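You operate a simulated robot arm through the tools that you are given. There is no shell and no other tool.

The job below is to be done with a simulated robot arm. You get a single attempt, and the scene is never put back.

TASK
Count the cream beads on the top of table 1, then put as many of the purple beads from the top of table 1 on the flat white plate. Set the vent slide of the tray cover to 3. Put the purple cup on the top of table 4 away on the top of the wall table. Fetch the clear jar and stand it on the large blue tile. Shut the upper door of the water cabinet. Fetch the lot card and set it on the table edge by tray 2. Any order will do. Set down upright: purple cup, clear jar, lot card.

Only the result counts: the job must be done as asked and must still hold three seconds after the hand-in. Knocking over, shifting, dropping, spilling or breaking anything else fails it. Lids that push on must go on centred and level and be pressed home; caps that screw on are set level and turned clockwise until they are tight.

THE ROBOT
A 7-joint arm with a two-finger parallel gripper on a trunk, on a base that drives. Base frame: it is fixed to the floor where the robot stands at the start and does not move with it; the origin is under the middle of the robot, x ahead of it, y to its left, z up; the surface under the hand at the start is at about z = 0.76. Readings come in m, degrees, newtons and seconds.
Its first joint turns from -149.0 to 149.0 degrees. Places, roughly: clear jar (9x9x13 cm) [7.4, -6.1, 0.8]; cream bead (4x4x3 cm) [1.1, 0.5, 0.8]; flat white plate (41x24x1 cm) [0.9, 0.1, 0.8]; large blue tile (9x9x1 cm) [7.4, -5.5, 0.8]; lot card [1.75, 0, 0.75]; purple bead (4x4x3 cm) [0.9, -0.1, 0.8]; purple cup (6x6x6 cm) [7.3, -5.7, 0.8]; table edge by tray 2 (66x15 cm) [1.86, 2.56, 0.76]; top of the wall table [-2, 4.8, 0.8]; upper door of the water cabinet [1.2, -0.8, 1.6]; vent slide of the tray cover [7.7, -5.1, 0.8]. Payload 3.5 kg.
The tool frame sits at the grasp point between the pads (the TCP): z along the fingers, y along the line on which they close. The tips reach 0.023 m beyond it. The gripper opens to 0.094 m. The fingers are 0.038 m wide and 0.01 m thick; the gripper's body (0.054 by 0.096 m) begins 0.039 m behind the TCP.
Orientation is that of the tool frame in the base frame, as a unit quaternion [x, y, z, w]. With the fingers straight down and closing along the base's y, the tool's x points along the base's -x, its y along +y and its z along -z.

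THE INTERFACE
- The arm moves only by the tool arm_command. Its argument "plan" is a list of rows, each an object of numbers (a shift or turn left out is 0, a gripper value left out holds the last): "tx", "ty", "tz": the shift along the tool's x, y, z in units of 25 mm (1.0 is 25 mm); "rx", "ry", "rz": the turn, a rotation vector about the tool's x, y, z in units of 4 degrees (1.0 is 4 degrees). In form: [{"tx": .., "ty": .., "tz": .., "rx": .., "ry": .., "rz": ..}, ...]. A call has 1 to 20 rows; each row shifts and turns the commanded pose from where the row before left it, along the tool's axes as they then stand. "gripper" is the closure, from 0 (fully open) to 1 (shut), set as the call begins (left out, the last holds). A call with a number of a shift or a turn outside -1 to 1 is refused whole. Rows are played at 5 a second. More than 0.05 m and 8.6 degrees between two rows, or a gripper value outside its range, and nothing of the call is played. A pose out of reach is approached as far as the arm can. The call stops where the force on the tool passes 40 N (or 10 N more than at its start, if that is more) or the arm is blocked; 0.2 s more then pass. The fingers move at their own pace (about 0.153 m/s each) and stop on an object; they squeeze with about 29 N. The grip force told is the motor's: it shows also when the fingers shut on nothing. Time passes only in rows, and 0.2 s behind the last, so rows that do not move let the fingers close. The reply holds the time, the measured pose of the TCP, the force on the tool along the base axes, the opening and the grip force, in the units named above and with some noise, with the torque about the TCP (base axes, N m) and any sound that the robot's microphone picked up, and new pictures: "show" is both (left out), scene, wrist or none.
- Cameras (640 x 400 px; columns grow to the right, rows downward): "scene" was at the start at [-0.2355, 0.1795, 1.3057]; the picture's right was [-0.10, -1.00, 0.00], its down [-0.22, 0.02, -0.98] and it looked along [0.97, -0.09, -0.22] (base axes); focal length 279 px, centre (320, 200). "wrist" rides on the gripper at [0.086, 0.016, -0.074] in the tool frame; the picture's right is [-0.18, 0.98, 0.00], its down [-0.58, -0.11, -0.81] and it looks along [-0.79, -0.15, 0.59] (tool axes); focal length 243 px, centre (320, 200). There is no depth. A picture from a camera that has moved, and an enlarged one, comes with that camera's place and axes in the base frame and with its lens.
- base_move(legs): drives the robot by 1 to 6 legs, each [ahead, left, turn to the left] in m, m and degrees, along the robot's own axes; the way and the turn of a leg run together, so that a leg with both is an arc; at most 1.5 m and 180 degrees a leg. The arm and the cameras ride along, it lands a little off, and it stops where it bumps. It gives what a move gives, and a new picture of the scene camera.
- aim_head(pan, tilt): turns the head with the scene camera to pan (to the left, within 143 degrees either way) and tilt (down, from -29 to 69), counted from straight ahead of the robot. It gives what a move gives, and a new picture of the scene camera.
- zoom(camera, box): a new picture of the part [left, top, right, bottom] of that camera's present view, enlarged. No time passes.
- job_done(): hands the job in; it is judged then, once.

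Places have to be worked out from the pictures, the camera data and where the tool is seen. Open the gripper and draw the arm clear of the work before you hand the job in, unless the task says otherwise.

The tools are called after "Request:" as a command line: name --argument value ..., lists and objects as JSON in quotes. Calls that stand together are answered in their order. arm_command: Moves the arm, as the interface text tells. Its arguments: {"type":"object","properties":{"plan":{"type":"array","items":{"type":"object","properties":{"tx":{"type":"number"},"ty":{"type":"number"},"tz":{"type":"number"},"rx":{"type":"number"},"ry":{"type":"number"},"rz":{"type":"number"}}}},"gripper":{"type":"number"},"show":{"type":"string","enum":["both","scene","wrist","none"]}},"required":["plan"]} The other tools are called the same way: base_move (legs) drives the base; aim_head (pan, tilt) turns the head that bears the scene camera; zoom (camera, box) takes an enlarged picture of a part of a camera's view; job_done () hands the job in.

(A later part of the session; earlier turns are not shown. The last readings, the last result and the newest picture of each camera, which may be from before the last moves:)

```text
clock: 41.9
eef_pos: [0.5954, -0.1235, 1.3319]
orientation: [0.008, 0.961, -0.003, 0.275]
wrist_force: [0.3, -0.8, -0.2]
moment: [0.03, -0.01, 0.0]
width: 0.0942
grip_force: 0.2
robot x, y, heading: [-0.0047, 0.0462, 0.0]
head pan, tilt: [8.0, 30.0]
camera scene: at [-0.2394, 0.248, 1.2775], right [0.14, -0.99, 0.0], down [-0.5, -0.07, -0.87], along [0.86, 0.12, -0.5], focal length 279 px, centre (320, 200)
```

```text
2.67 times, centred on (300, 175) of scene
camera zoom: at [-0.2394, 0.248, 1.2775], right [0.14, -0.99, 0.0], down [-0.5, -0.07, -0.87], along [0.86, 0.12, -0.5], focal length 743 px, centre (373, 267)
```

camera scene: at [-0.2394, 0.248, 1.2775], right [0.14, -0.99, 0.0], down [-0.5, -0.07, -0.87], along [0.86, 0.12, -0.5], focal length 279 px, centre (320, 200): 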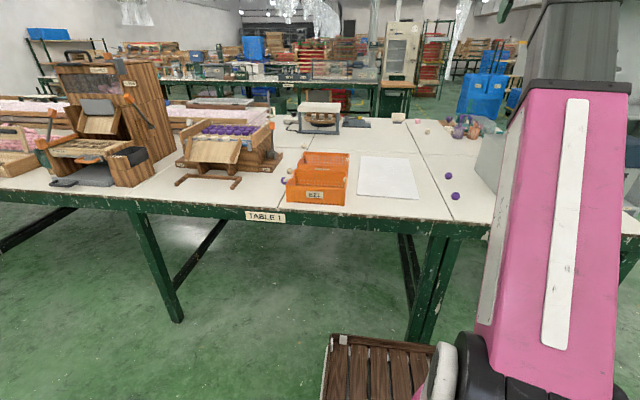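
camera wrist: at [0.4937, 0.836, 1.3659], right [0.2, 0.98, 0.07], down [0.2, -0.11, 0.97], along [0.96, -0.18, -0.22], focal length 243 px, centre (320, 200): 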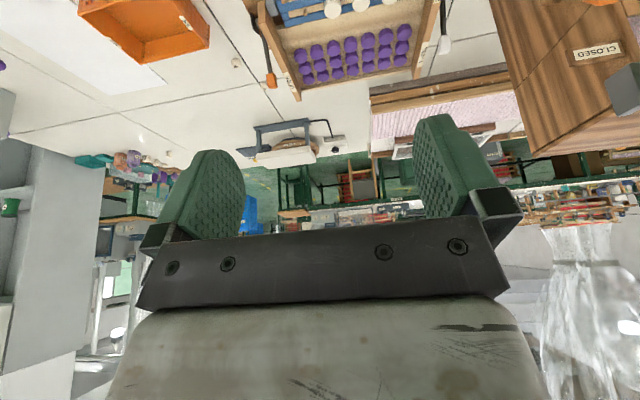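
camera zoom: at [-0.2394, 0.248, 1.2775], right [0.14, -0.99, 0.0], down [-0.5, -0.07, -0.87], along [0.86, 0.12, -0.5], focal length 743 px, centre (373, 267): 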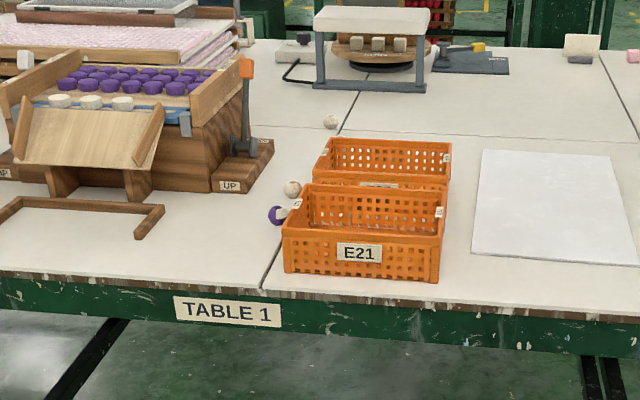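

Move the wrist camera above the baskets to check behind and around them.

Request:
arm_command --plan '[{"ty": 1}, {"ty": 1}, {"ty": 1}, {"ty": 1}, {"ty": 1}, {"ty": 1}, {"ty": 1}, {"ty": 1}, {"ty": 1}, {"ty": 1}, {"ty": 1}, {"ty": 1}, {"ty": 1}, {"ty": 1}, {"ty": 1}, {"tx": -1}, {"tx": -1}, {"tx": -1}, {"tx": -1}]' --show "none"

Request:
arm_command --plan '[{"ry": 1, "tz": 1}, {"ry": 1, "tz": 1}, {"ry": 1, "tz": 1}, {"ry": 1, "tz": 1}, {"ry": 1, "tz": 1}, {"ry": 1, "tz": 1}, {"tz": 1}, {"tz": 1}]' --show "wrist"

Request:
zoom --camera "wrist" --box '[240, 0, 640, 220]'

```text
clock: 45.9
eef_pos: [0.6876, 0.2496, 1.3846]
orientation: [0.008, 0.961, -0.003, 0.275]
wrist_force: [0.8, 1.0, 0.2]
moment: [0.02, 0.0, -0.01]
width: 0.094
grip_force: 0.0
robot x, y, heading: [-0.0021, 0.0473, -0.4]
head pan, tilt: [8.0, 30.0]
```

```text
clock: 47.2
eef_pos: [0.7444, 0.2484, 1.2504]
orientation: [0.009, 0.996, -0.002, 0.085]
wrist_force: [7.0, 0.6, -9.4]
moment: [-0.16, -0.49, -0.15]
width: 0.094
grip_force: 0.0
robot x, y, heading: [-0.005, 0.0467, 0.1]
head pan, tilt: [8.0, 30.0]
stopped in row 6: the force on the tool passed its limit at 67 N (the readings are from after the stop); the commanded pose is now the measured one
camera wrist: at [0.6463, 0.267, 1.3107], right [0.2, 0.98, 0.03], down [0.43, -0.11, 0.89], along [0.88, -0.17, -0.45], focal length 243 px, centre (320, 200)
```

wrist: 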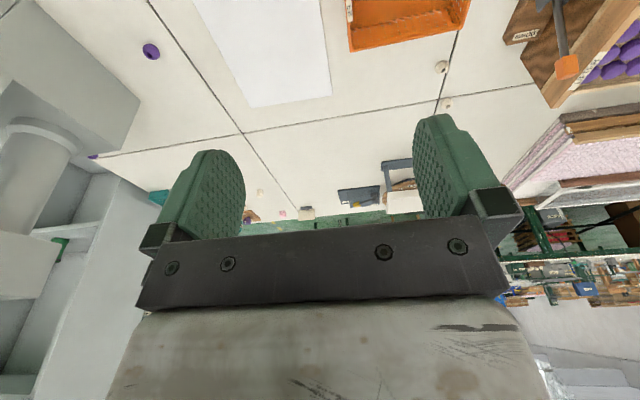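

```text
1.60 times, centred on (440, 110) of wrist
camera zoom: at [0.6463, 0.267, 1.3107], right [0.2, 0.98, 0.03], down [0.43, -0.11, 0.89], along [0.88, -0.17, -0.45], focal length 388 px, centre (128, 344)
```

zoom: 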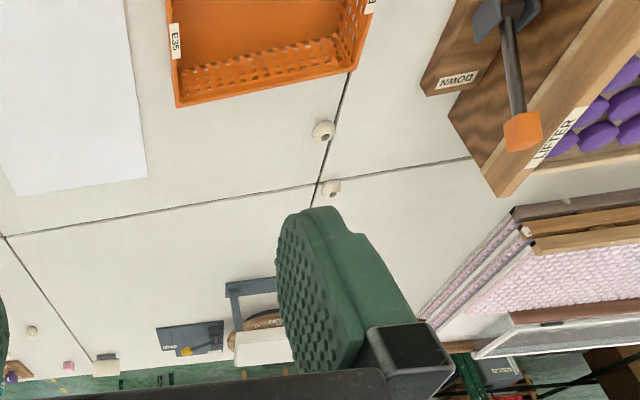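

Three cream beads now: ≈(1.08,0.49), (1.20,0.53) and one beside the front basket ≈(0.86,0.54). I'll relieve the wrist and view from further left to check the basket's left side.

Request:
arm_command --plan '[{"ry": -1}, {"ry": -1}, {"ty": 1}, {"ty": 1}, {"ty": 1}, {"ty": 1}, {"ty": 1}, {"ty": 1}, {"ty": 1}, {"ty": 1}, {"ty": 1}, {"ty": 1}]' --show "wrist"

Request:
zoom --camera "wrist" --box '[140, 0, 440, 188]'

```text
clock: 49.9
eef_pos: [0.7501, 0.5006, 1.251]
orientation: [0.008, 0.988, -0.003, 0.154]
wrist_force: [0.8, -0.8, -0.6]
moment: [-0.02, -0.01, 0.03]
width: 0.0942
grip_force: 0.0
robot x, y, heading: [-0.0031, 0.0498, -0.1]
head pan, tilt: [8.0, 30.0]
camera wrist: at [0.6435, 0.5175, 1.2959], right [0.19, 0.98, 0.05], down [0.31, -0.11, 0.95], along [0.93, -0.17, -0.32], focal length 243 px, centre (320, 200)
```

wrist: 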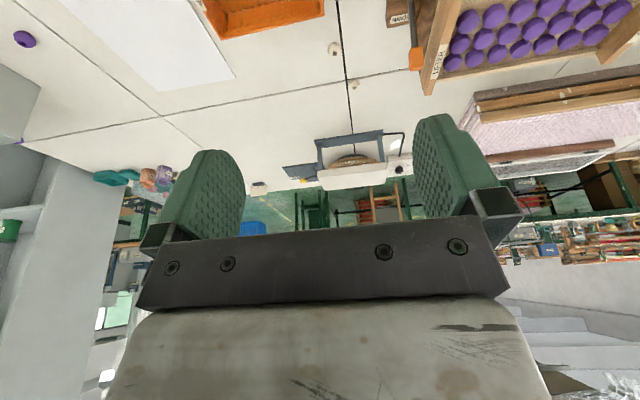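

```text
2.13 times, centred on (290, 94) of wrist
camera zoom: at [0.6435, 0.5175, 1.2959], right [0.19, 0.98, 0.05], down [0.31, -0.11, 0.95], along [0.93, -0.17, -0.32], focal length 516 px, centre (384, 426)
```

zoom: 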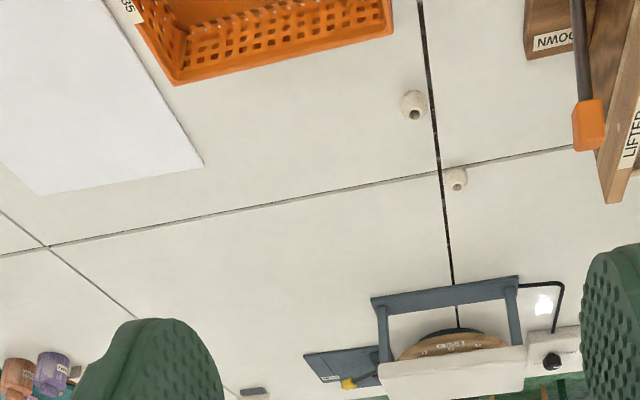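

Descend a bit over the basket area so the tool can point straight down and the camera sees steeper.

Request:
arm_command --plan '[{"tx": 0.3, "tz": 0.95}, {"tx": 0.3, "tz": 0.95}, {"tx": 0.3, "tz": 0.95}, {"tx": 0.3, "tz": 0.95}, {"tx": 0.3, "tz": 0.95}, {"tx": 0.3, "tz": 0.95}, {"tx": 0.3, "tz": 0.95}, {"tx": 0.3, "tz": 0.95}, {"tx": 0.3, "tz": 0.95}, {"ry": 1}, {"ry": 1}, {"ry": 1}, {"ry": 1}]' --show "wrist"

Request:
zoom --camera "wrist" --box '[100, 0, 500, 210]'

```text
clock: 52.6
eef_pos: [0.748, 0.4975, 1.0255]
orientation: [0.009, 1.0, -0.001, 0.013]
wrist_force: [-0.8, 0.3, -0.6]
moment: [0.0, -0.01, 0.04]
width: 0.094
grip_force: 0.1
robot x, y, heading: [-0.001, 0.0465, -0.2]
head pan, tilt: [8.0, 30.0]
camera wrist: at [0.6603, 0.516, 1.0986], right [0.2, 0.98, 0.0], down [0.56, -0.12, 0.82], along [0.81, -0.16, -0.57], focal length 243 px, centre (320, 200)
```

wrist: 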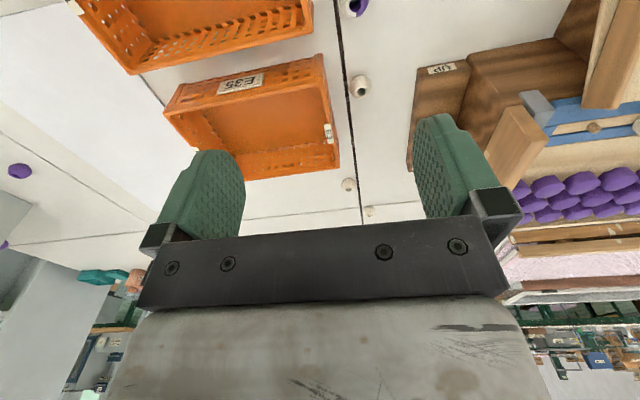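

```text
1.60 times, centred on (300, 105) of wrist
camera zoom: at [0.6603, 0.516, 1.0986], right [0.2, 0.98, 0.0], down [0.56, -0.12, 0.82], along [0.81, -0.16, -0.57], focal length 388 px, centre (352, 352)
```

zoom: 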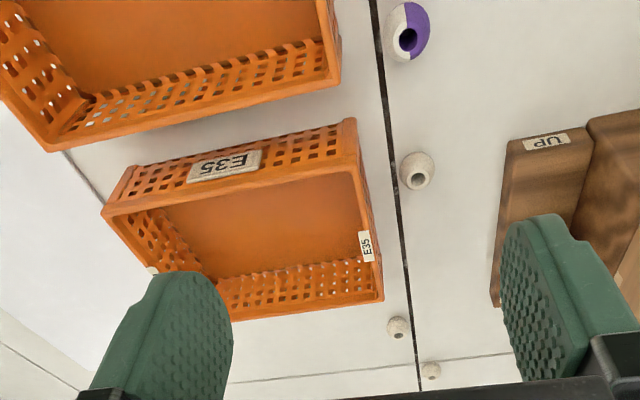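

The bead by the front basket is half white/half purple, so a decoy. Count of cream beads so far is 3; pure purple seen: ≈(0.71,−0.11), (0.89,−0.14) and (1.155,−0.615). I'll go to the first two now.

Request:
arm_command --plan '[{"ty": -1}, {"ty": -1}, {"ty": -1}, {"ty": -1}, {"ty": -1}, {"ty": -1}, {"ty": -1}, {"ty": -1}, {"ty": -1}, {"ty": -1}, {"ty": -1}, {"ty": -1}, {"ty": -1}, {"ty": -1}, {"ty": -1}, {"ty": -1}, {"ty": -1}, {"ty": -1}, {"ty": -1}, {"ty": -1}]' --show "wrist"

```text
clock: 56.9
eef_pos: [0.7399, -0.0018, 1.0288]
orientation: [0.008, 1.0, -0.002, 0.015]
wrist_force: [-0.6, -0.1, 0.2]
moment: [-0.01, 0.04, 0.02]
width: 0.0939
grip_force: 0.1
robot x, y, heading: [0.0026, 0.0482, -0.1]
head pan, tilt: [8.0, 30.0]
camera wrist: at [0.6509, 0.0159, 1.1003], right [0.2, 0.98, 0.0], down [0.56, -0.12, 0.82], along [0.81, -0.16, -0.57], focal length 243 px, centre (320, 200)
```

wrist: 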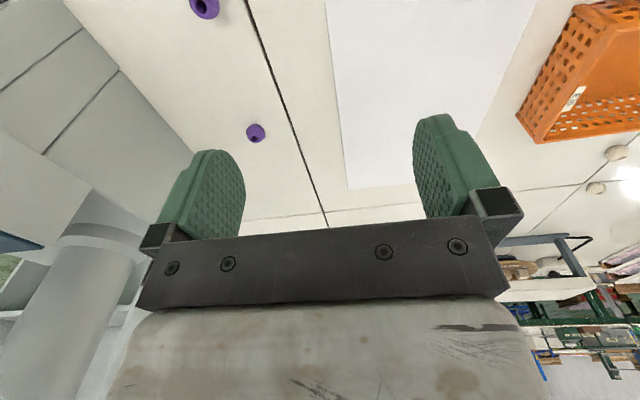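

Bead 1 ≈(0.723,−0.126), bead 2 ≈(0.897,−0.143). Move above bead 1 and partway down.

Request:
arm_command --plan '[{"ty": -1, "tx": 0.7}, {"ty": -1}, {"ty": -1}, {"ty": -1}, {"ty": -1}, {"tz": 1}, {"tz": 1}, {"tz": 1}, {"tz": 1}, {"tz": 1}, {"tz": 1}]' --show "wrist"

```text
clock: 59.2
eef_pos: [0.7244, -0.1279, 0.8774]
orientation: [0.009, 1.0, -0.001, 0.015]
wrist_force: [0.2, -0.1, 0.4]
moment: [0.02, -0.01, 0.02]
width: 0.0939
grip_force: 0.0
robot x, y, heading: [-0.0015, 0.0503, -0.2]
head pan, tilt: [8.0, 30.0]
camera wrist: at [0.6357, -0.1094, 0.9501], right [0.2, 0.98, 0.0], down [0.56, -0.12, 0.82], along [0.81, -0.16, -0.57], focal length 243 px, centre (320, 200)
```

wrist: 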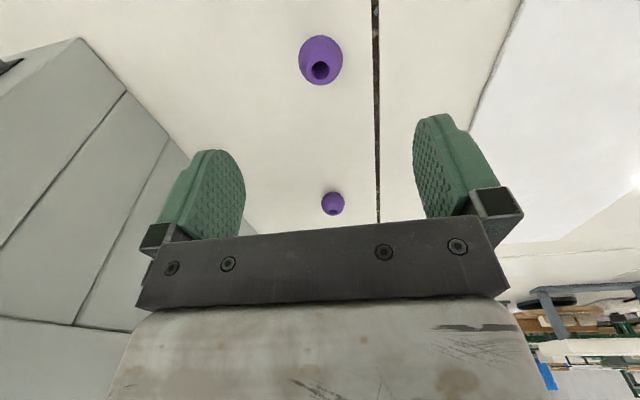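

Bead 1 ≈(0.718,−0.124), hole on top. Descend around it and close.

Request:
arm_command --plan '[{"tx": 0.27, "ty": 0.15, "tz": 0.7}, {"tz": 1}, {"tz": 1}, {"tz": 0.8}]' --show "wrist"

Request:
arm_command --plan '[{}, {}, {}, {}]' --gripper 1 --show "wrist"

```text
clock: 60.2
eef_pos: [0.7216, -0.1246, 0.7896]
orientation: [0.008, 1.0, -0.002, 0.015]
wrist_force: [0.3, 0.4, 0.8]
moment: [0.06, 0.01, 0.04]
width: 0.0941
grip_force: 0.0
robot x, y, heading: [-0.0024, 0.0454, -0.3]
head pan, tilt: [8.0, 30.0]
camera wrist: at [0.6325, -0.1057, 0.8623], right [0.2, 0.98, 0.0], down [0.56, -0.12, 0.82], along [0.81, -0.17, -0.57], focal length 243 px, centre (320, 200)
```

wrist: 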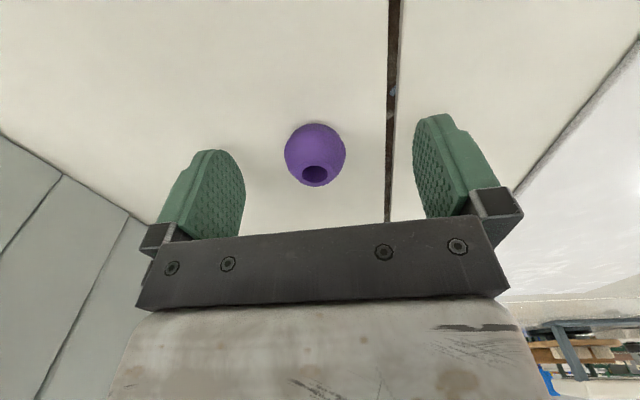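

```text
clock: 61.2
eef_pos: [0.7219, -0.1241, 0.7897]
orientation: [0.009, 1.0, -0.002, 0.014]
wrist_force: [0.0, 0.9, 0.3]
moment: [-0.03, 0.01, -0.02]
width: 0.0289
grip_force: 29.3
robot x, y, heading: [0.0007, 0.0487, -0.3]
head pan, tilt: [8.0, 30.0]
camera wrist: at [0.6324, -0.1058, 0.8627], right [0.2, 0.98, 0.0], down [0.56, -0.12, 0.82], along [0.81, -0.16, -0.57], focal length 243 px, centre (320, 200)
```

wrist: 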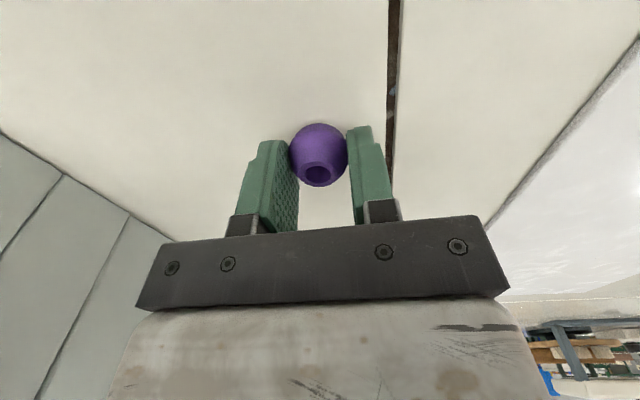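

Bead gripped (29 mm). Lift, carry to the plate at about (0.80, 0.08), and lower.

Request:
arm_command --plan '[{"tz": -1}, {"tz": -1}, {"ty": 1, "tx": -0.4}, {"ty": 1, "tx": -0.4}, {"ty": 1, "tx": -0.4}, {"ty": 1, "tx": -0.4}, {"ty": 1, "tx": -0.4}, {"ty": 1, "tx": -0.4}, {"ty": 1, "tx": -0.4}, {"ty": 1, "tx": -0.4}, {"tz": 0.7}, {"tz": 0.4}, {"tz": 0.2}]' --show "wrist"

```text
clock: 64.0
eef_pos: [0.8033, 0.0733, 0.8092]
orientation: [0.009, 1.0, -0.002, 0.015]
wrist_force: [0.8, -0.9, -0.5]
moment: [0.01, 0.01, 0.02]
width: 0.0289
grip_force: 28.5
robot x, y, heading: [-0.0006, 0.0453, 0.0]
head pan, tilt: [8.0, 30.0]
camera wrist: at [0.7148, 0.0928, 0.8818], right [0.2, 0.98, 0.0], down [0.56, -0.12, 0.82], along [0.81, -0.16, -0.57], focal length 243 px, centre (320, 200)
```

wrist: 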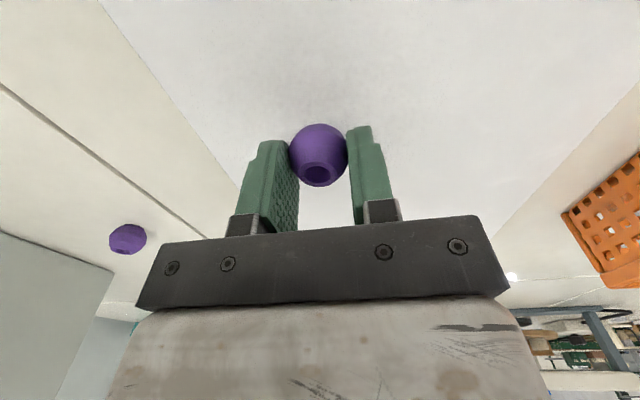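

Lower gently in small steps until the bead touches the plate.

Request:
arm_command --plan '[{"tz": 0.12}, {"tz": 0.12}, {"tz": 0.06}]' --show "wrist"

```text
clock: 64.8
eef_pos: [0.8036, 0.0746, 0.8024]
orientation: [0.009, 1.0, -0.001, 0.015]
wrist_force: [-0.3, -0.4, -0.4]
moment: [0.01, 0.01, 0.0]
width: 0.0289
grip_force: 29.0
robot x, y, heading: [-0.0041, 0.0468, -0.3]
head pan, tilt: [8.0, 30.0]
camera wrist: at [0.7148, 0.0929, 0.874], right [0.2, 0.98, 0.0], down [0.56, -0.12, 0.82], along [0.81, -0.16, -0.57], focal length 243 px, centre (320, 200)
```

wrist: 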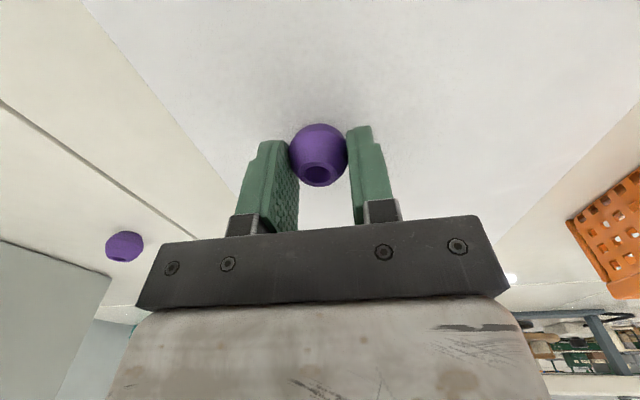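

Request:
arm_command --plan '[{"tz": 0.08}, {"tz": 0.08}, {}]' --show "none"

Request:
arm_command --plan '[{"tz": 0.06}, {}]' --show "none"

```text
clock: 65.7
eef_pos: [0.8037, 0.0749, 0.7975]
orientation: [0.009, 1.0, -0.002, 0.015]
wrist_force: [0.8, 0.2, 0.3]
moment: [0.02, 0.0, -0.01]
width: 0.0289
grip_force: 28.5
robot x, y, heading: [-0.0008, 0.0434, -0.1]
head pan, tilt: [8.0, 30.0]
```

```text
clock: 66.2
eef_pos: [0.8046, 0.0743, 0.7962]
orientation: [0.009, 1.0, -0.001, 0.015]
wrist_force: [-0.1, 0.6, 0.0]
moment: [0.04, -0.01, 0.0]
width: 0.0293
grip_force: 29.0
robot x, y, heading: [-0.0023, 0.0442, -0.1]
head pan, tilt: [8.0, 30.0]
```

Still no contact; the plate is thin. Continue.

Request:
arm_command --plan '[{"tz": 0.06}, {}]' --show "none"

Request:
arm_command --plan '[{"tz": 0.05}, {}]' --show "none"

Request:
arm_command --plan '[{"tz": 0.05}, {}]' --show "none"

```text
clock: 66.8
eef_pos: [0.8034, 0.0733, 0.7944]
orientation: [0.008, 1.0, -0.002, 0.015]
wrist_force: [0.1, 0.4, 18.1]
moment: [-0.11, 0.1, 0.0]
width: 0.029
grip_force: 29.7
robot x, y, heading: [-0.0031, 0.0467, -0.1]
head pan, tilt: [8.0, 30.0]
```

```text
clock: 67.5
eef_pos: [0.8036, 0.0756, 0.793]
orientation: [0.009, 1.0, -0.002, 0.015]
wrist_force: [-1.0, 5.5, 22.1]
moment: [0.08, 0.04, 0.0]
width: 0.0288
grip_force: 29.1
robot x, y, heading: [-0.0016, 0.0457, -0.2]
head pan, tilt: [8.0, 30.0]
```

```text
clock: 68.0
eef_pos: [0.8041, 0.0749, 0.7928]
orientation: [0.009, 1.0, -0.002, 0.015]
wrist_force: [-0.6, 6.2, 19.7]
moment: [0.1, 0.05, -0.04]
width: 0.0288
grip_force: 28.7
robot x, y, heading: [-0.0027, 0.0478, -0.3]
head pan, tilt: [8.0, 30.0]
```

Contact made with the plate at z≈0.794. Ease up 2 mm and open.

Request:
arm_command --plan '[{"tz": -0.08}, {}]' --show "none"

Request:
arm_command --plan '[{}, {}, {}, {}]' --gripper 0 --show "wrist"

```text
clock: 68.7
eef_pos: [0.8044, 0.0758, 0.7943]
orientation: [0.009, 1.0, -0.002, 0.014]
wrist_force: [0.1, -0.4, -1.1]
moment: [-0.02, 0.02, -0.01]
width: 0.0287
grip_force: 29.0
robot x, y, heading: [-0.0003, 0.0444, -0.1]
head pan, tilt: [8.0, 30.0]
```

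```text
clock: 69.7
eef_pos: [0.8036, 0.0741, 0.7946]
orientation: [0.009, 1.0, -0.002, 0.015]
wrist_force: [-0.1, 0.2, 0.3]
moment: [0.01, 0.02, -0.06]
width: 0.0939
grip_force: 0.1
robot x, y, heading: [-0.0013, 0.0436, -0.3]
head pan, tilt: [8.0, 30.0]
camera wrist: at [0.7153, 0.0926, 0.8668], right [0.2, 0.98, 0.0], down [0.56, -0.12, 0.82], along [0.81, -0.16, -0.57], focal length 243 px, centre (320, 200)
```

wrist: 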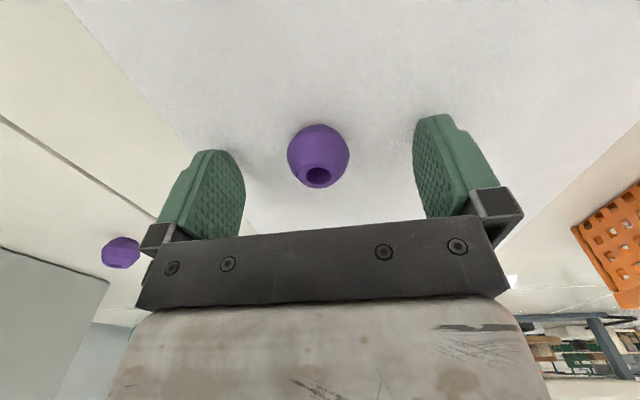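

Bead 1 stands on the plate. Lift and go to bead 2.

Request:
arm_command --plan '[{"tz": -1}, {"tz": -1}, {"tz": -1}, {"ty": -1, "tx": -0.4}, {"ty": -1, "tx": -0.4}, {"ty": -1, "tx": -0.4}, {"ty": -1, "tx": -0.4}, {"ty": -1, "tx": -0.4}, {"ty": -1, "tx": -0.4}, {"ty": -1, "tx": -0.4}, {"ty": -1, "tx": -0.4}, {"ty": -0.7, "tx": -0.4}]' --show "wrist"

```text
clock: 72.2
eef_pos: [0.888, -0.1442, 0.8735]
orientation: [0.009, 1.0, -0.002, 0.015]
wrist_force: [-0.4, -0.2, 0.3]
moment: [0.0, 0.01, 0.04]
width: 0.0941
grip_force: 0.1
robot x, y, heading: [-0.002, 0.0462, -0.1]
head pan, tilt: [8.0, 30.0]
camera wrist: at [0.7995, -0.1262, 0.9452], right [0.2, 0.98, 0.0], down [0.56, -0.12, 0.82], along [0.81, -0.17, -0.57], focal length 243 px, centre (320, 200)
```

wrist: 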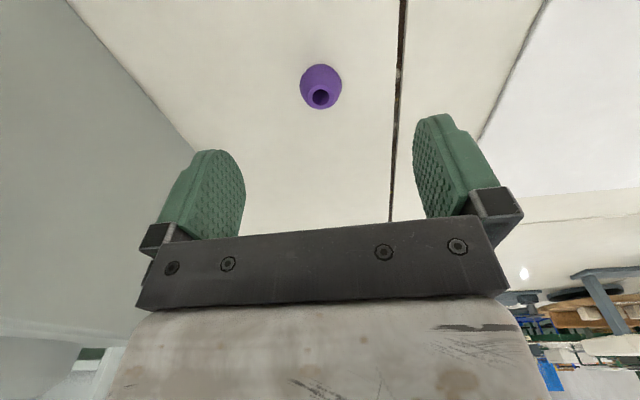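

Bead 2 at ≈(0.898,−0.145). Descend and grip.

Request:
arm_command --plan '[{"tx": -0.45, "tz": 0.5}, {"tz": 1}, {"tz": 1}, {"tz": 0.85}]' --show "none"

Request:
arm_command --plan '[{}, {}, {}, {}]' --gripper 1 --show "wrist"

```text
clock: 73.2
eef_pos: [0.9017, -0.1443, 0.7875]
orientation: [0.009, 1.0, -0.002, 0.015]
wrist_force: [0.9, 0.0, 0.2]
moment: [0.02, -0.01, -0.01]
width: 0.0937
grip_force: 0.0
robot x, y, heading: [0.001, 0.0471, 0.0]
head pan, tilt: [8.0, 30.0]
```

```text
clock: 74.2
eef_pos: [0.9011, -0.1449, 0.7874]
orientation: [0.009, 1.0, -0.002, 0.015]
wrist_force: [-0.1, 0.0, -0.6]
moment: [-0.02, 0.01, -0.01]
width: 0.0294
grip_force: 28.8
robot x, y, heading: [0.0028, 0.0441, -0.1]
head pan, tilt: [8.0, 30.0]
camera wrist: at [0.8123, -0.126, 0.8608], right [0.2, 0.98, 0.0], down [0.56, -0.12, 0.82], along [0.81, -0.16, -0.57], focal length 243 px, centre (320, 200)
```

wrist: 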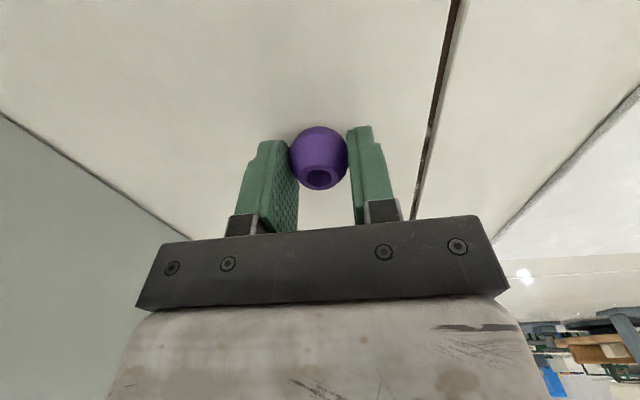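

Carry bead 2 to ≈(0.91, 0.10) on the plate and lower to z≈0.794.

Request:
arm_command --plan '[{"tz": -1}, {"tz": -1}, {"ty": 1}, {"ty": 1}, {"ty": 1}, {"ty": 1}, {"ty": 1}, {"ty": 1}, {"ty": 1}, {"ty": 1}, {"ty": 1}, {"ty": 0.8}, {"tz": 0.8}, {"tz": 0.5}, {"tz": 0.35}]' --show "none"

Request:
arm_command --plan '[{"tz": 0.07}, {}]' --show "none"

```text
clock: 77.5
eef_pos: [0.9059, 0.1007, 0.7962]
orientation: [0.009, 1.0, -0.003, 0.015]
wrist_force: [0.5, 0.1, 0.2]
moment: [0.02, 0.01, -0.02]
width: 0.0291
grip_force: 29.4
robot x, y, heading: [-0.0009, 0.0483, -0.1]
head pan, tilt: [8.0, 30.0]
```

```text
clock: 78.0
eef_pos: [0.905, 0.1008, 0.7954]
orientation: [0.009, 1.0, -0.001, 0.015]
wrist_force: [-0.2, -0.6, -0.8]
moment: [-0.01, 0.06, 0.01]
width: 0.0292
grip_force: 28.6
robot x, y, heading: [-0.0004, 0.0499, -0.2]
head pan, tilt: [8.0, 30.0]
```

Request:
arm_command --plan '[{"tz": 0.06}, {}]' --show "none"

Request:
arm_command --plan '[{"tz": 0.05}, {}]' --show "none"

```text
clock: 78.7
eef_pos: [0.9062, 0.0992, 0.7948]
orientation: [0.009, 1.0, -0.002, 0.015]
wrist_force: [-0.7, -0.1, 3.6]
moment: [-0.02, 0.01, 0.0]
width: 0.0293
grip_force: 29.2
robot x, y, heading: [0.0007, 0.0425, -0.4]
head pan, tilt: [8.0, 30.0]
```

```text
clock: 79.2
eef_pos: [0.9054, 0.1001, 0.7932]
orientation: [0.01, 1.0, -0.002, 0.015]
wrist_force: [-1.7, 2.0, 17.7]
moment: [-0.07, 0.07, 0.02]
width: 0.029
grip_force: 28.8
robot x, y, heading: [-0.0006, 0.0478, -0.3]
head pan, tilt: [8.0, 30.0]
```

Contact felt; ease up a hair, open, then lift and look.

Request:
arm_command --plan '[{"tz": -0.05}, {}]' --show "none"

Request:
arm_command --plan '[{}, {}, {}, {}]' --gripper 0 --show "none"

Request:
arm_command --plan '[{"tz": -1}, {"tz": -1}, {"tz": -1}, {"tz": -1}, {"tz": -1}, {"tz": -1}, {"tz": -1}, {"tz": -1}, {"tx": 1}, {"tx": 1}, {"tx": 1}]' --show "both"

```text
clock: 79.8
eef_pos: [0.9049, 0.0995, 0.7931]
orientation: [0.009, 1.0, -0.002, 0.015]
wrist_force: [-0.3, 1.5, 1.7]
moment: [-0.01, -0.01, 0.02]
width: 0.0293
grip_force: 29.5
robot x, y, heading: [-0.0037, 0.0431, -0.3]
head pan, tilt: [8.0, 30.0]
```

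```text
clock: 80.8
eef_pos: [0.9057, 0.0995, 0.7939]
orientation: [0.009, 1.0, -0.002, 0.015]
wrist_force: [-0.7, 0.2, 0.1]
moment: [-0.01, 0.01, -0.01]
width: 0.0942
grip_force: 0.0
robot x, y, heading: [0.0021, 0.051, -0.3]
head pan, tilt: [8.0, 30.0]
```

```text
clock: 83.2
eef_pos: [0.8248, 0.1016, 0.9916]
orientation: [0.008, 1.0, -0.002, 0.015]
wrist_force: [-0.1, -0.7, 0.3]
moment: [0.0, 0.0, 0.03]
width: 0.0938
grip_force: 0.1
robot x, y, heading: [0.003, 0.0442, -0.2]
head pan, tilt: [8.0, 30.0]
camera scene: at [-0.2394, 0.2481, 1.2774], right [0.14, -0.99, 0.0], down [-0.5, -0.07, -0.87], along [0.86, 0.12, -0.5], focal length 279 px, centre (320, 200)
camera wrist: at [0.7358, 0.1205, 1.0636], right [0.2, 0.98, 0.0], down [0.56, -0.12, 0.82], along [0.81, -0.16, -0.57], focal length 243 px, centre (320, 200)
```

scene: 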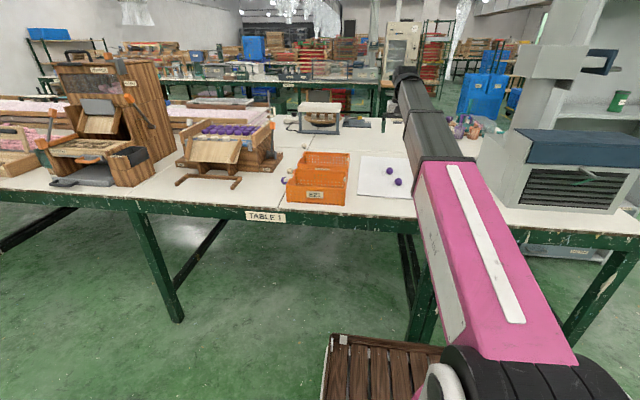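
wrist: 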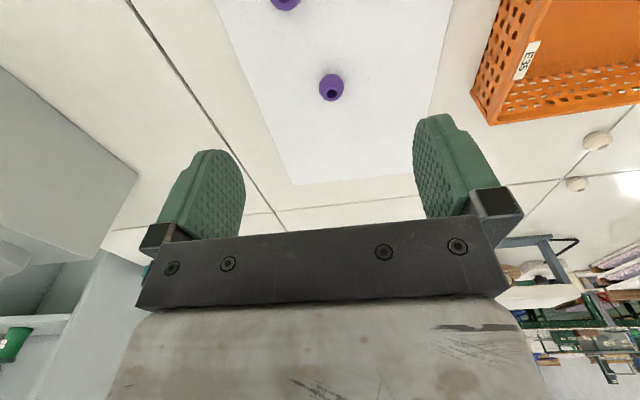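

Two beads on the plate. Now turn the hand right (about its own axis) to look into the corner behind the vent box.

Request:
arm_command --plan '[{"rz": 1}, {"rz": 1}, {"rz": 1}, {"rz": 1}, {"rz": 1}, {"rz": 1}, {"rz": 1}, {"rz": 1}, {"rz": 1}, {"rz": 1}, {"rz": 1}, {"rz": 1}]' --show "wrist"

Request:
aim_head --pan -30 --tilt 15

Request:
zoom --camera "scene" --box '[320, 0, 640, 200]'

```text
clock: 85.8
eef_pos: [0.8249, 0.1024, 0.9919]
orientation: [0.415, 0.91, 0.004, 0.014]
wrist_force: [0.3, -0.1, -0.9]
moment: [-0.02, 0.02, 0.01]
width: 0.094
grip_force: 0.0
robot x, y, heading: [-0.0011, 0.0444, -0.1]
head pan, tilt: [8.0, 30.0]
camera wrist: at [0.778, 0.1786, 1.0649], right [0.86, 0.5, 0.02], down [0.27, -0.51, 0.82], along [0.42, -0.7, -0.58], focal length 243 px, centre (320, 200)
```

wrist: 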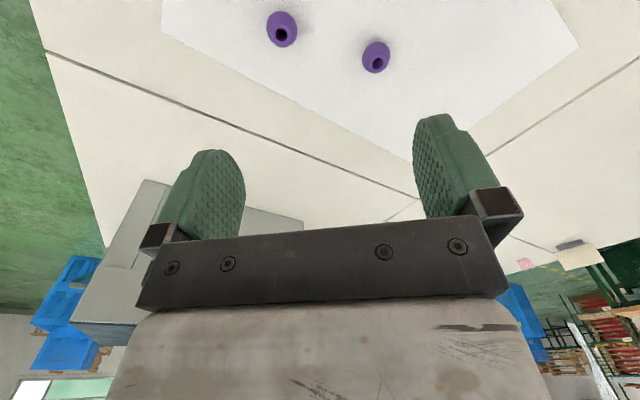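

```text
clock: 86.9
eef_pos: [0.8253, 0.1025, 0.9914]
orientation: [0.415, 0.91, 0.004, 0.014]
wrist_force: [0.0, -0.4, 0.2]
moment: [0.0, 0.04, 0.01]
width: 0.0938
grip_force: 0.0
robot x, y, heading: [-0.0047, 0.0503, -0.1]
head pan, tilt: [-30.0, 15.0]
camera scene: at [-0.2482, 0.1889, 1.3016], right [-0.5, -0.86, 0.0], down [-0.22, 0.13, -0.97], along [0.84, -0.48, -0.26], focal length 279 px, centre (320, 200)
```

scene: 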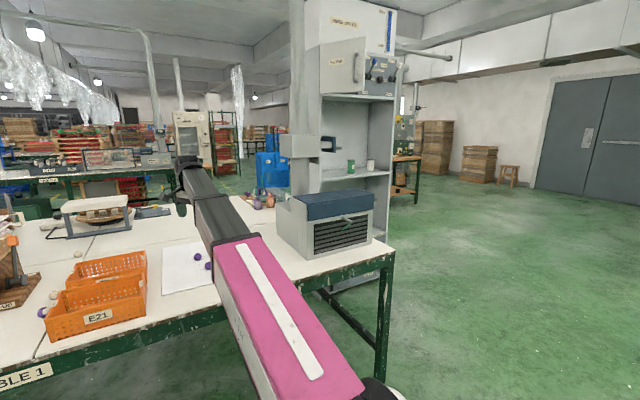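

```text
2.00 times, centred on (480, 100) of scene
camera zoom: at [-0.2482, 0.1889, 1.3016], right [-0.5, -0.86, 0.0], down [-0.22, 0.13, -0.97], along [0.84, -0.48, -0.26], focal length 557 px, centre (0, 400)
```

zoom: 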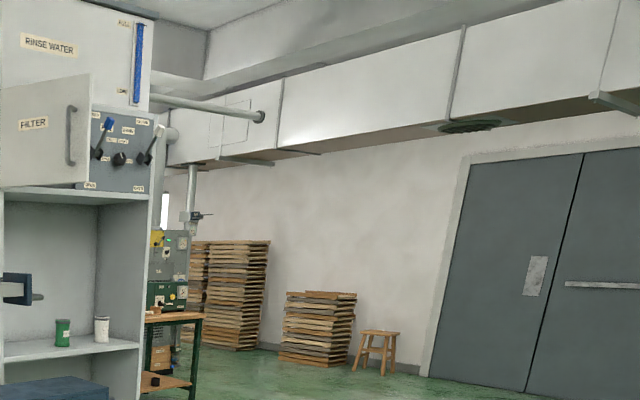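

Let me look down at the base and table edge to judge how close I can drive.

Request:
aim_head --pan 0 --tilt 60

```text
clock: 88.0
eef_pos: [0.8257, 0.102, 0.9919]
orientation: [0.414, 0.91, 0.004, 0.014]
wrist_force: [-0.6, 0.7, 0.2]
moment: [0.0, -0.03, -0.03]
width: 0.0941
grip_force: 0.0
robot x, y, heading: [-0.0054, 0.0497, -0.4]
head pan, tilt: [0.0, 60.0]
camera scene: at [-0.2623, 0.2355, 1.2354], right [0.0, -1.0, 0.0], down [-0.87, 0.0, -0.5], along [0.5, 0.0, -0.87], focal length 279 px, centre (320, 200)
```

scene: 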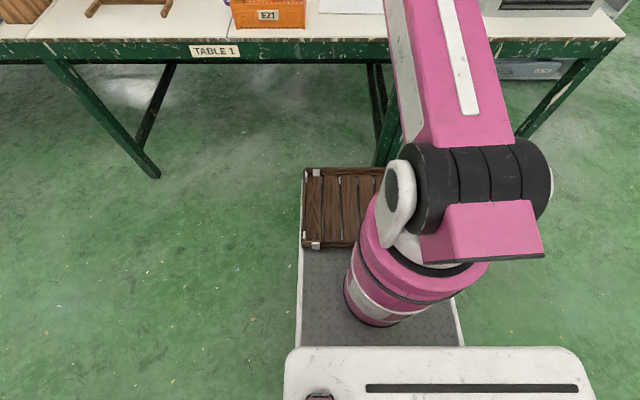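

Base front is near x≈0.35. I'll tuck the arm, then drive right to close the filter door first.

Request:
arm_command --plan '[{"rz": -1}, {"rz": -1}, {"rz": -1}, {"rz": -1}, {"rz": -1}, {"rz": -1}, {"rz": -1}, {"rz": -1}, {"rz": -1}, {"rz": -1}, {"rz": -1}, {"rz": -1}, {"ry": -1}, {"ry": -1}, {"ry": -1}, {"ry": -1}, {"ry": -1}, {"ry": -1}, {"ry": -1}, {"ry": -1}]' --show "none" --gripper 1

Request:
arm_command --plan '[{"ry": -1}, {"ry": -1}, {"ry": -1}, {"tz": -1}, {"tz": -1}, {"tz": -1}, {"tz": -1}, {"tz": -1}, {"tz": -1}, {"tz": -1}, {"tz": -1}, {"tz": -1}, {"tx": -1}, {"tx": -1}, {"tx": -1}, {"tx": -1}, {"tx": -1}, {"tx": -1}]' --show "none"

Request:
aim_head --pan -30 --tilt 5

```text
clock: 92.2
eef_pos: [0.8244, 0.1024, 0.9918]
orientation: [0.009, 0.957, -0.005, 0.291]
wrist_force: [-0.1, 0.1, 0.0]
moment: [-0.04, 0.0, 0.07]
width: 0.0
grip_force: 28.9
robot x, y, heading: [0.0005, 0.0466, -0.0]
head pan, tilt: [0.0, 60.0]
```

```text
clock: 96.0
eef_pos: [0.77, 0.1048, 1.2573]
orientation: [0.007, 0.922, -0.005, 0.387]
wrist_force: [0.5, 0.1, 0.6]
moment: [-0.01, 0.0, 0.01]
width: 0.0001
grip_force: 29.1
robot x, y, heading: [-0.002, 0.0459, -0.1]
head pan, tilt: [0.0, 60.0]
```

```text
clock: 97.2
eef_pos: [0.7694, 0.1037, 1.2565]
orientation: [0.007, 0.921, -0.005, 0.388]
wrist_force: [0.5, 0.3, 0.2]
moment: [0.02, -0.01, -0.02]
width: 0.0003
grip_force: 28.8
robot x, y, heading: [-0.0027, 0.0446, -0.5]
head pan, tilt: [-30.0, 5.0]
camera scene: at [-0.2496, 0.1896, 1.3178], right [-0.5, -0.86, 0.0], down [-0.08, 0.04, -1.0], along [0.86, -0.5, -0.09], focal length 279 px, centre (320, 200)
```

scene: 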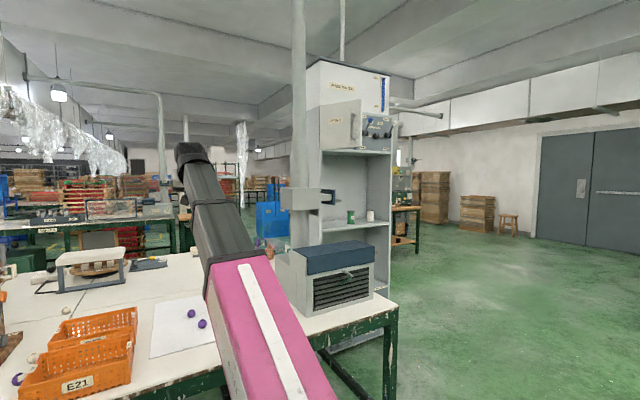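

Retract the hand a bit more, back off slightly and drive right ~1.1 m.

Request:
arm_command --plan '[{"tz": -0.8, "tx": 0.8}, {"tz": -0.8, "tx": 0.8}, {"tz": -0.8, "tx": 0.8}, {"tz": -0.8, "tx": 0.8}, {"tz": -0.8, "tx": 0.8}]' --show "none"

Request:
base_move --legs '[[-0.1, 0, 0], [0, -1.2, 0]]'

Request:
aim_head --pan 0 --tilt 0

```text
clock: 98.5
eef_pos: [0.6269, 0.1062, 1.2541]
orientation: [0.007, 0.922, -0.005, 0.388]
wrist_force: [0.0, -0.2, 0.8]
moment: [-0.01, -0.01, -0.02]
width: 0.0003
grip_force: 28.9
robot x, y, heading: [-0.003, 0.0446, -0.3]
head pan, tilt: [-30.0, 5.0]
```

```text
clock: 105.2
eef_pos: [0.5253, -1.0849, 1.2545]
orientation: [0.007, 0.921, -0.005, 0.388]
wrist_force: [-0.2, -1.4, 0.2]
moment: [-0.02, 0.01, 0.03]
width: 0.0
grip_force: 28.9
robot x, y, heading: [-0.1018, -1.1452, -0.2]
head pan, tilt: [-30.0, 5.0]
camera scene: at [-0.3519, -1.0028, 1.3178], right [-0.5, -0.87, 0.0], down [-0.08, 0.04, -1.0], along [0.86, -0.5, -0.09], focal length 279 px, centre (320, 200)
```

scene: 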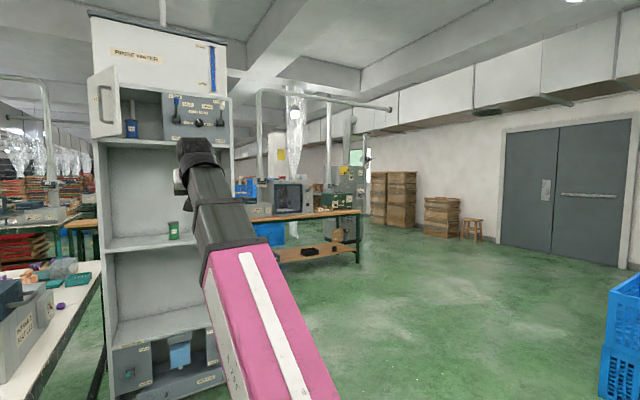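

```text
clock: 106.2
eef_pos: [0.5242, -1.0833, 1.2551]
orientation: [0.006, 0.921, -0.004, 0.389]
wrist_force: [0.4, -0.5, -0.3]
moment: [-0.03, 0.02, -0.03]
width: 0.0
grip_force: 29.2
robot x, y, heading: [-0.1039, -1.1459, 0.2]
head pan, tilt: [0.0, 0.0]
camera scene: at [-0.3414, -0.9569, 1.3258], right [0.0, -1.0, 0.0], down [0.0, 0.0, -1.0], along [1.0, 0.0, 0.0], focal length 279 px, centre (320, 200)
```

scene: 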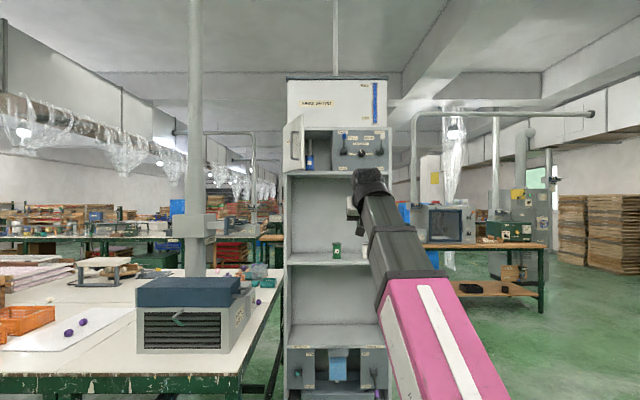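

Request:
zoom --camera "scene" --box '[270, 70, 410, 180]'

Request:
zoom --camera "scene" --box '[120, 240, 320, 380]'

```text
3.64 times, centred on (340, 125) of scene
camera zoom: at [-0.3414, -0.9569, 1.3258], right [0.0, -1.0, 0.0], down [0.0, 0.0, -1.0], along [1.0, 0.0, 0.0], focal length 1013 px, centre (247, 473)
```

zoom: 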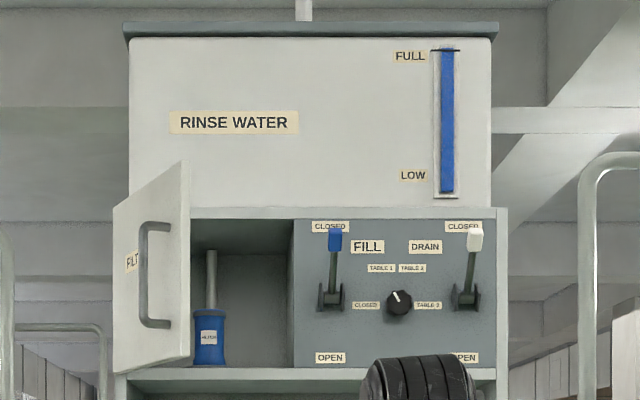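

```text
2.86 times, centred on (220, 310) of scene
camera zoom: at [-0.3414, -0.9569, 1.3258], right [0.0, -1.0, 0.0], down [0.0, 0.0, -1.0], along [1.0, 0.0, 0.0], focal length 796 px, centre (606, -114)
```

zoom: 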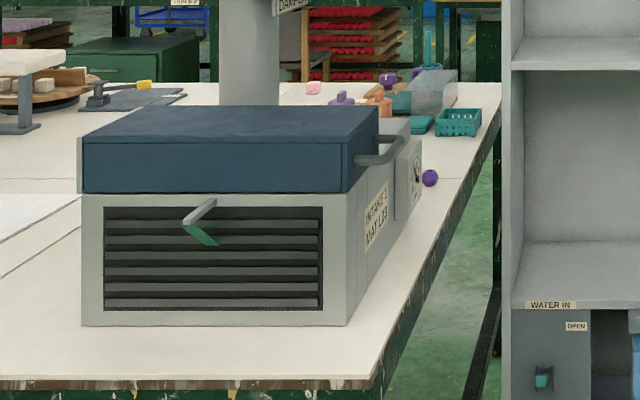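

Door geometry: hinge ≈(1.26,−0.75), free edge ≈(1.02,−0.88), z 1.48–1.74; it must be pushed from its left-front side. I'll bring the hand to horizontal at high z and to the left.

Request:
arm_command --plan '[{"ry": -1}, {"ry": -1}, {"ry": -1}, {"ry": -1}, {"ry": -1}, {"ry": -1}, {"ry": -1}, {"ry": -1}, {"ry": -1}, {"ry": -1}, {"ry": -1}, {"tx": -1}, {"tx": -1}, {"tx": -1}, {"tx": -1}, {"tx": -1}, {"tx": -1}, {"tx": -1}, {"tx": -1}]' --show "none"

Request:
arm_command --plan '[{"tx": -1, "ty": 1}, {"tx": -1, "ty": 1}, {"tx": -1, "ty": 1}, {"tx": -1, "ty": 1}, {"tx": -1, "ty": 1}, {"tx": -0.5, "ty": 1}, {"ty": 1}, {"ty": 1}, {"ty": 1}, {"ty": 1}, {"ty": 1}, {"ty": 1}, {"tz": -1}, {"tz": -1}, {"tz": -1}]' --show "both"

```text
clock: 110.2
eef_pos: [0.5264, -1.0841, 1.4549]
orientation: [0.005, 0.709, -0.007, 0.705]
wrist_force: [-1.0, -0.6, 0.5]
moment: [0.0, 0.04, 0.04]
width: 0.0
grip_force: 28.9
robot x, y, heading: [-0.1035, -1.145, -0.3]
head pan, tilt: [0.0, 0.0]
```

```text
clock: 113.4
eef_pos: [0.476, -0.7756, 1.5724]
orientation: [0.005, 0.709, -0.008, 0.705]
wrist_force: [0.4, 0.6, -0.2]
moment: [0.01, 0.0, -0.01]
width: 0.0
grip_force: 29.1
out of reach, approached as far as the arm can: row 3, 4, 5
robot x, y, heading: [-0.1049, -1.1465, -0.0]
head pan, tilt: [0.0, 0.0]
camera scene: at [-0.3414, -0.9568, 1.3258], right [0.0, -1.0, 0.0], down [0.0, 0.0, -1.0], along [1.0, 0.0, 0.0], focal length 279 px, centre (320, 200)
camera wrist: at [0.4004, -0.7582, 1.4866], right [0.02, 0.98, 0.18], down [-0.8, -0.09, 0.59], along [0.59, -0.15, 0.79], focal length 243 px, centre (320, 200)
```

scene: 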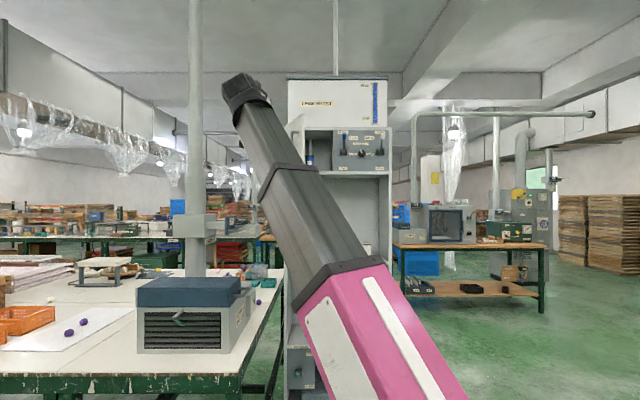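
wrist: 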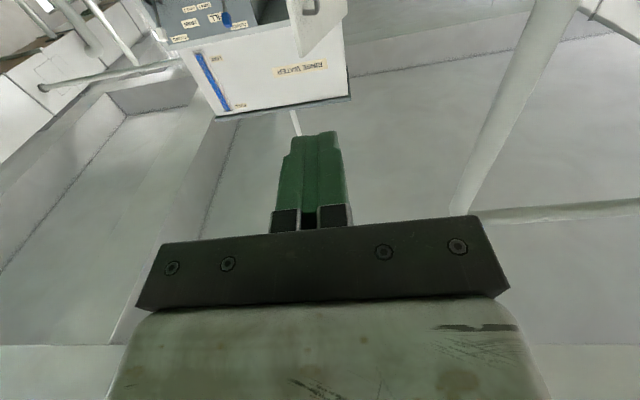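

Hand at z≈1.57 pointing forward. Drive forward ~0.5 m so the fingertips come up left of the door edge.

Request:
base_move --legs '[[0.5, 0, 0]]'

Request:
aim_head --pan 15 --tilt -10

Request:
zoom --camera "wrist" --box '[0, 0, 640, 400]'

```text
clock: 116.3
eef_pos: [0.9778, -0.7732, 1.5732]
orientation: [0.004, 0.709, -0.006, 0.705]
wrist_force: [-0.9, 0.3, 0.8]
moment: [0.0, 0.01, 0.01]
width: 0.0001
grip_force: 29.0
robot x, y, heading: [0.4003, -1.1446, -0.0]
head pan, tilt: [0.0, 0.0]
camera scene: at [0.1603, -0.9572, 1.3258], right [0.0, -1.0, 0.0], down [0.0, 0.0, -1.0], along [1.0, 0.0, 0.0], focal length 279 px, centre (320, 200)
```

scene: 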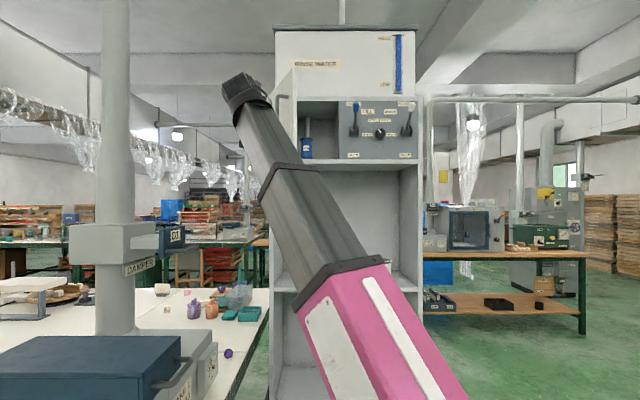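

```text
clock: 117.1
eef_pos: [0.9769, -0.7754, 1.5728]
orientation: [0.004, 0.709, -0.006, 0.706]
wrist_force: [0.4, -0.6, -0.4]
moment: [0.02, 0.04, -0.01]
width: 0.0
grip_force: 29.1
robot x, y, heading: [0.3988, -1.1464, 0.0]
head pan, tilt: [15.0, -10.0]
camera scene: at [0.1517, -0.9355, 1.341], right [0.26, -0.97, 0.0], down [0.17, 0.04, -0.98], along [0.95, 0.26, 0.17], focal length 279 px, centre (320, 200)
```

scene: 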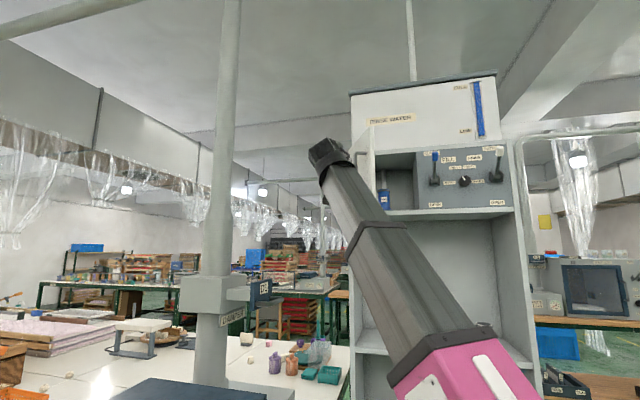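

```text
1.00 times, centred on (320, 200) of wrist (not enlarged: the box is as wide or as high as the picture)
camera zoom: at [0.902, -0.7574, 1.4869], right [0.01, 0.98, 0.18], down [-0.8, -0.1, 0.59], along [0.59, -0.15, 0.79], focal length 243 px, centre (320, 200)
```

zoom: 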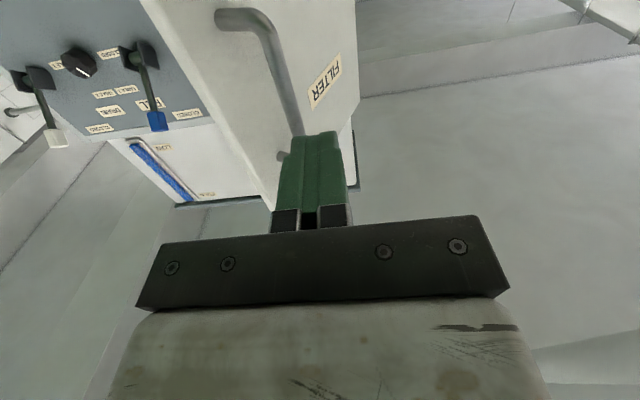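

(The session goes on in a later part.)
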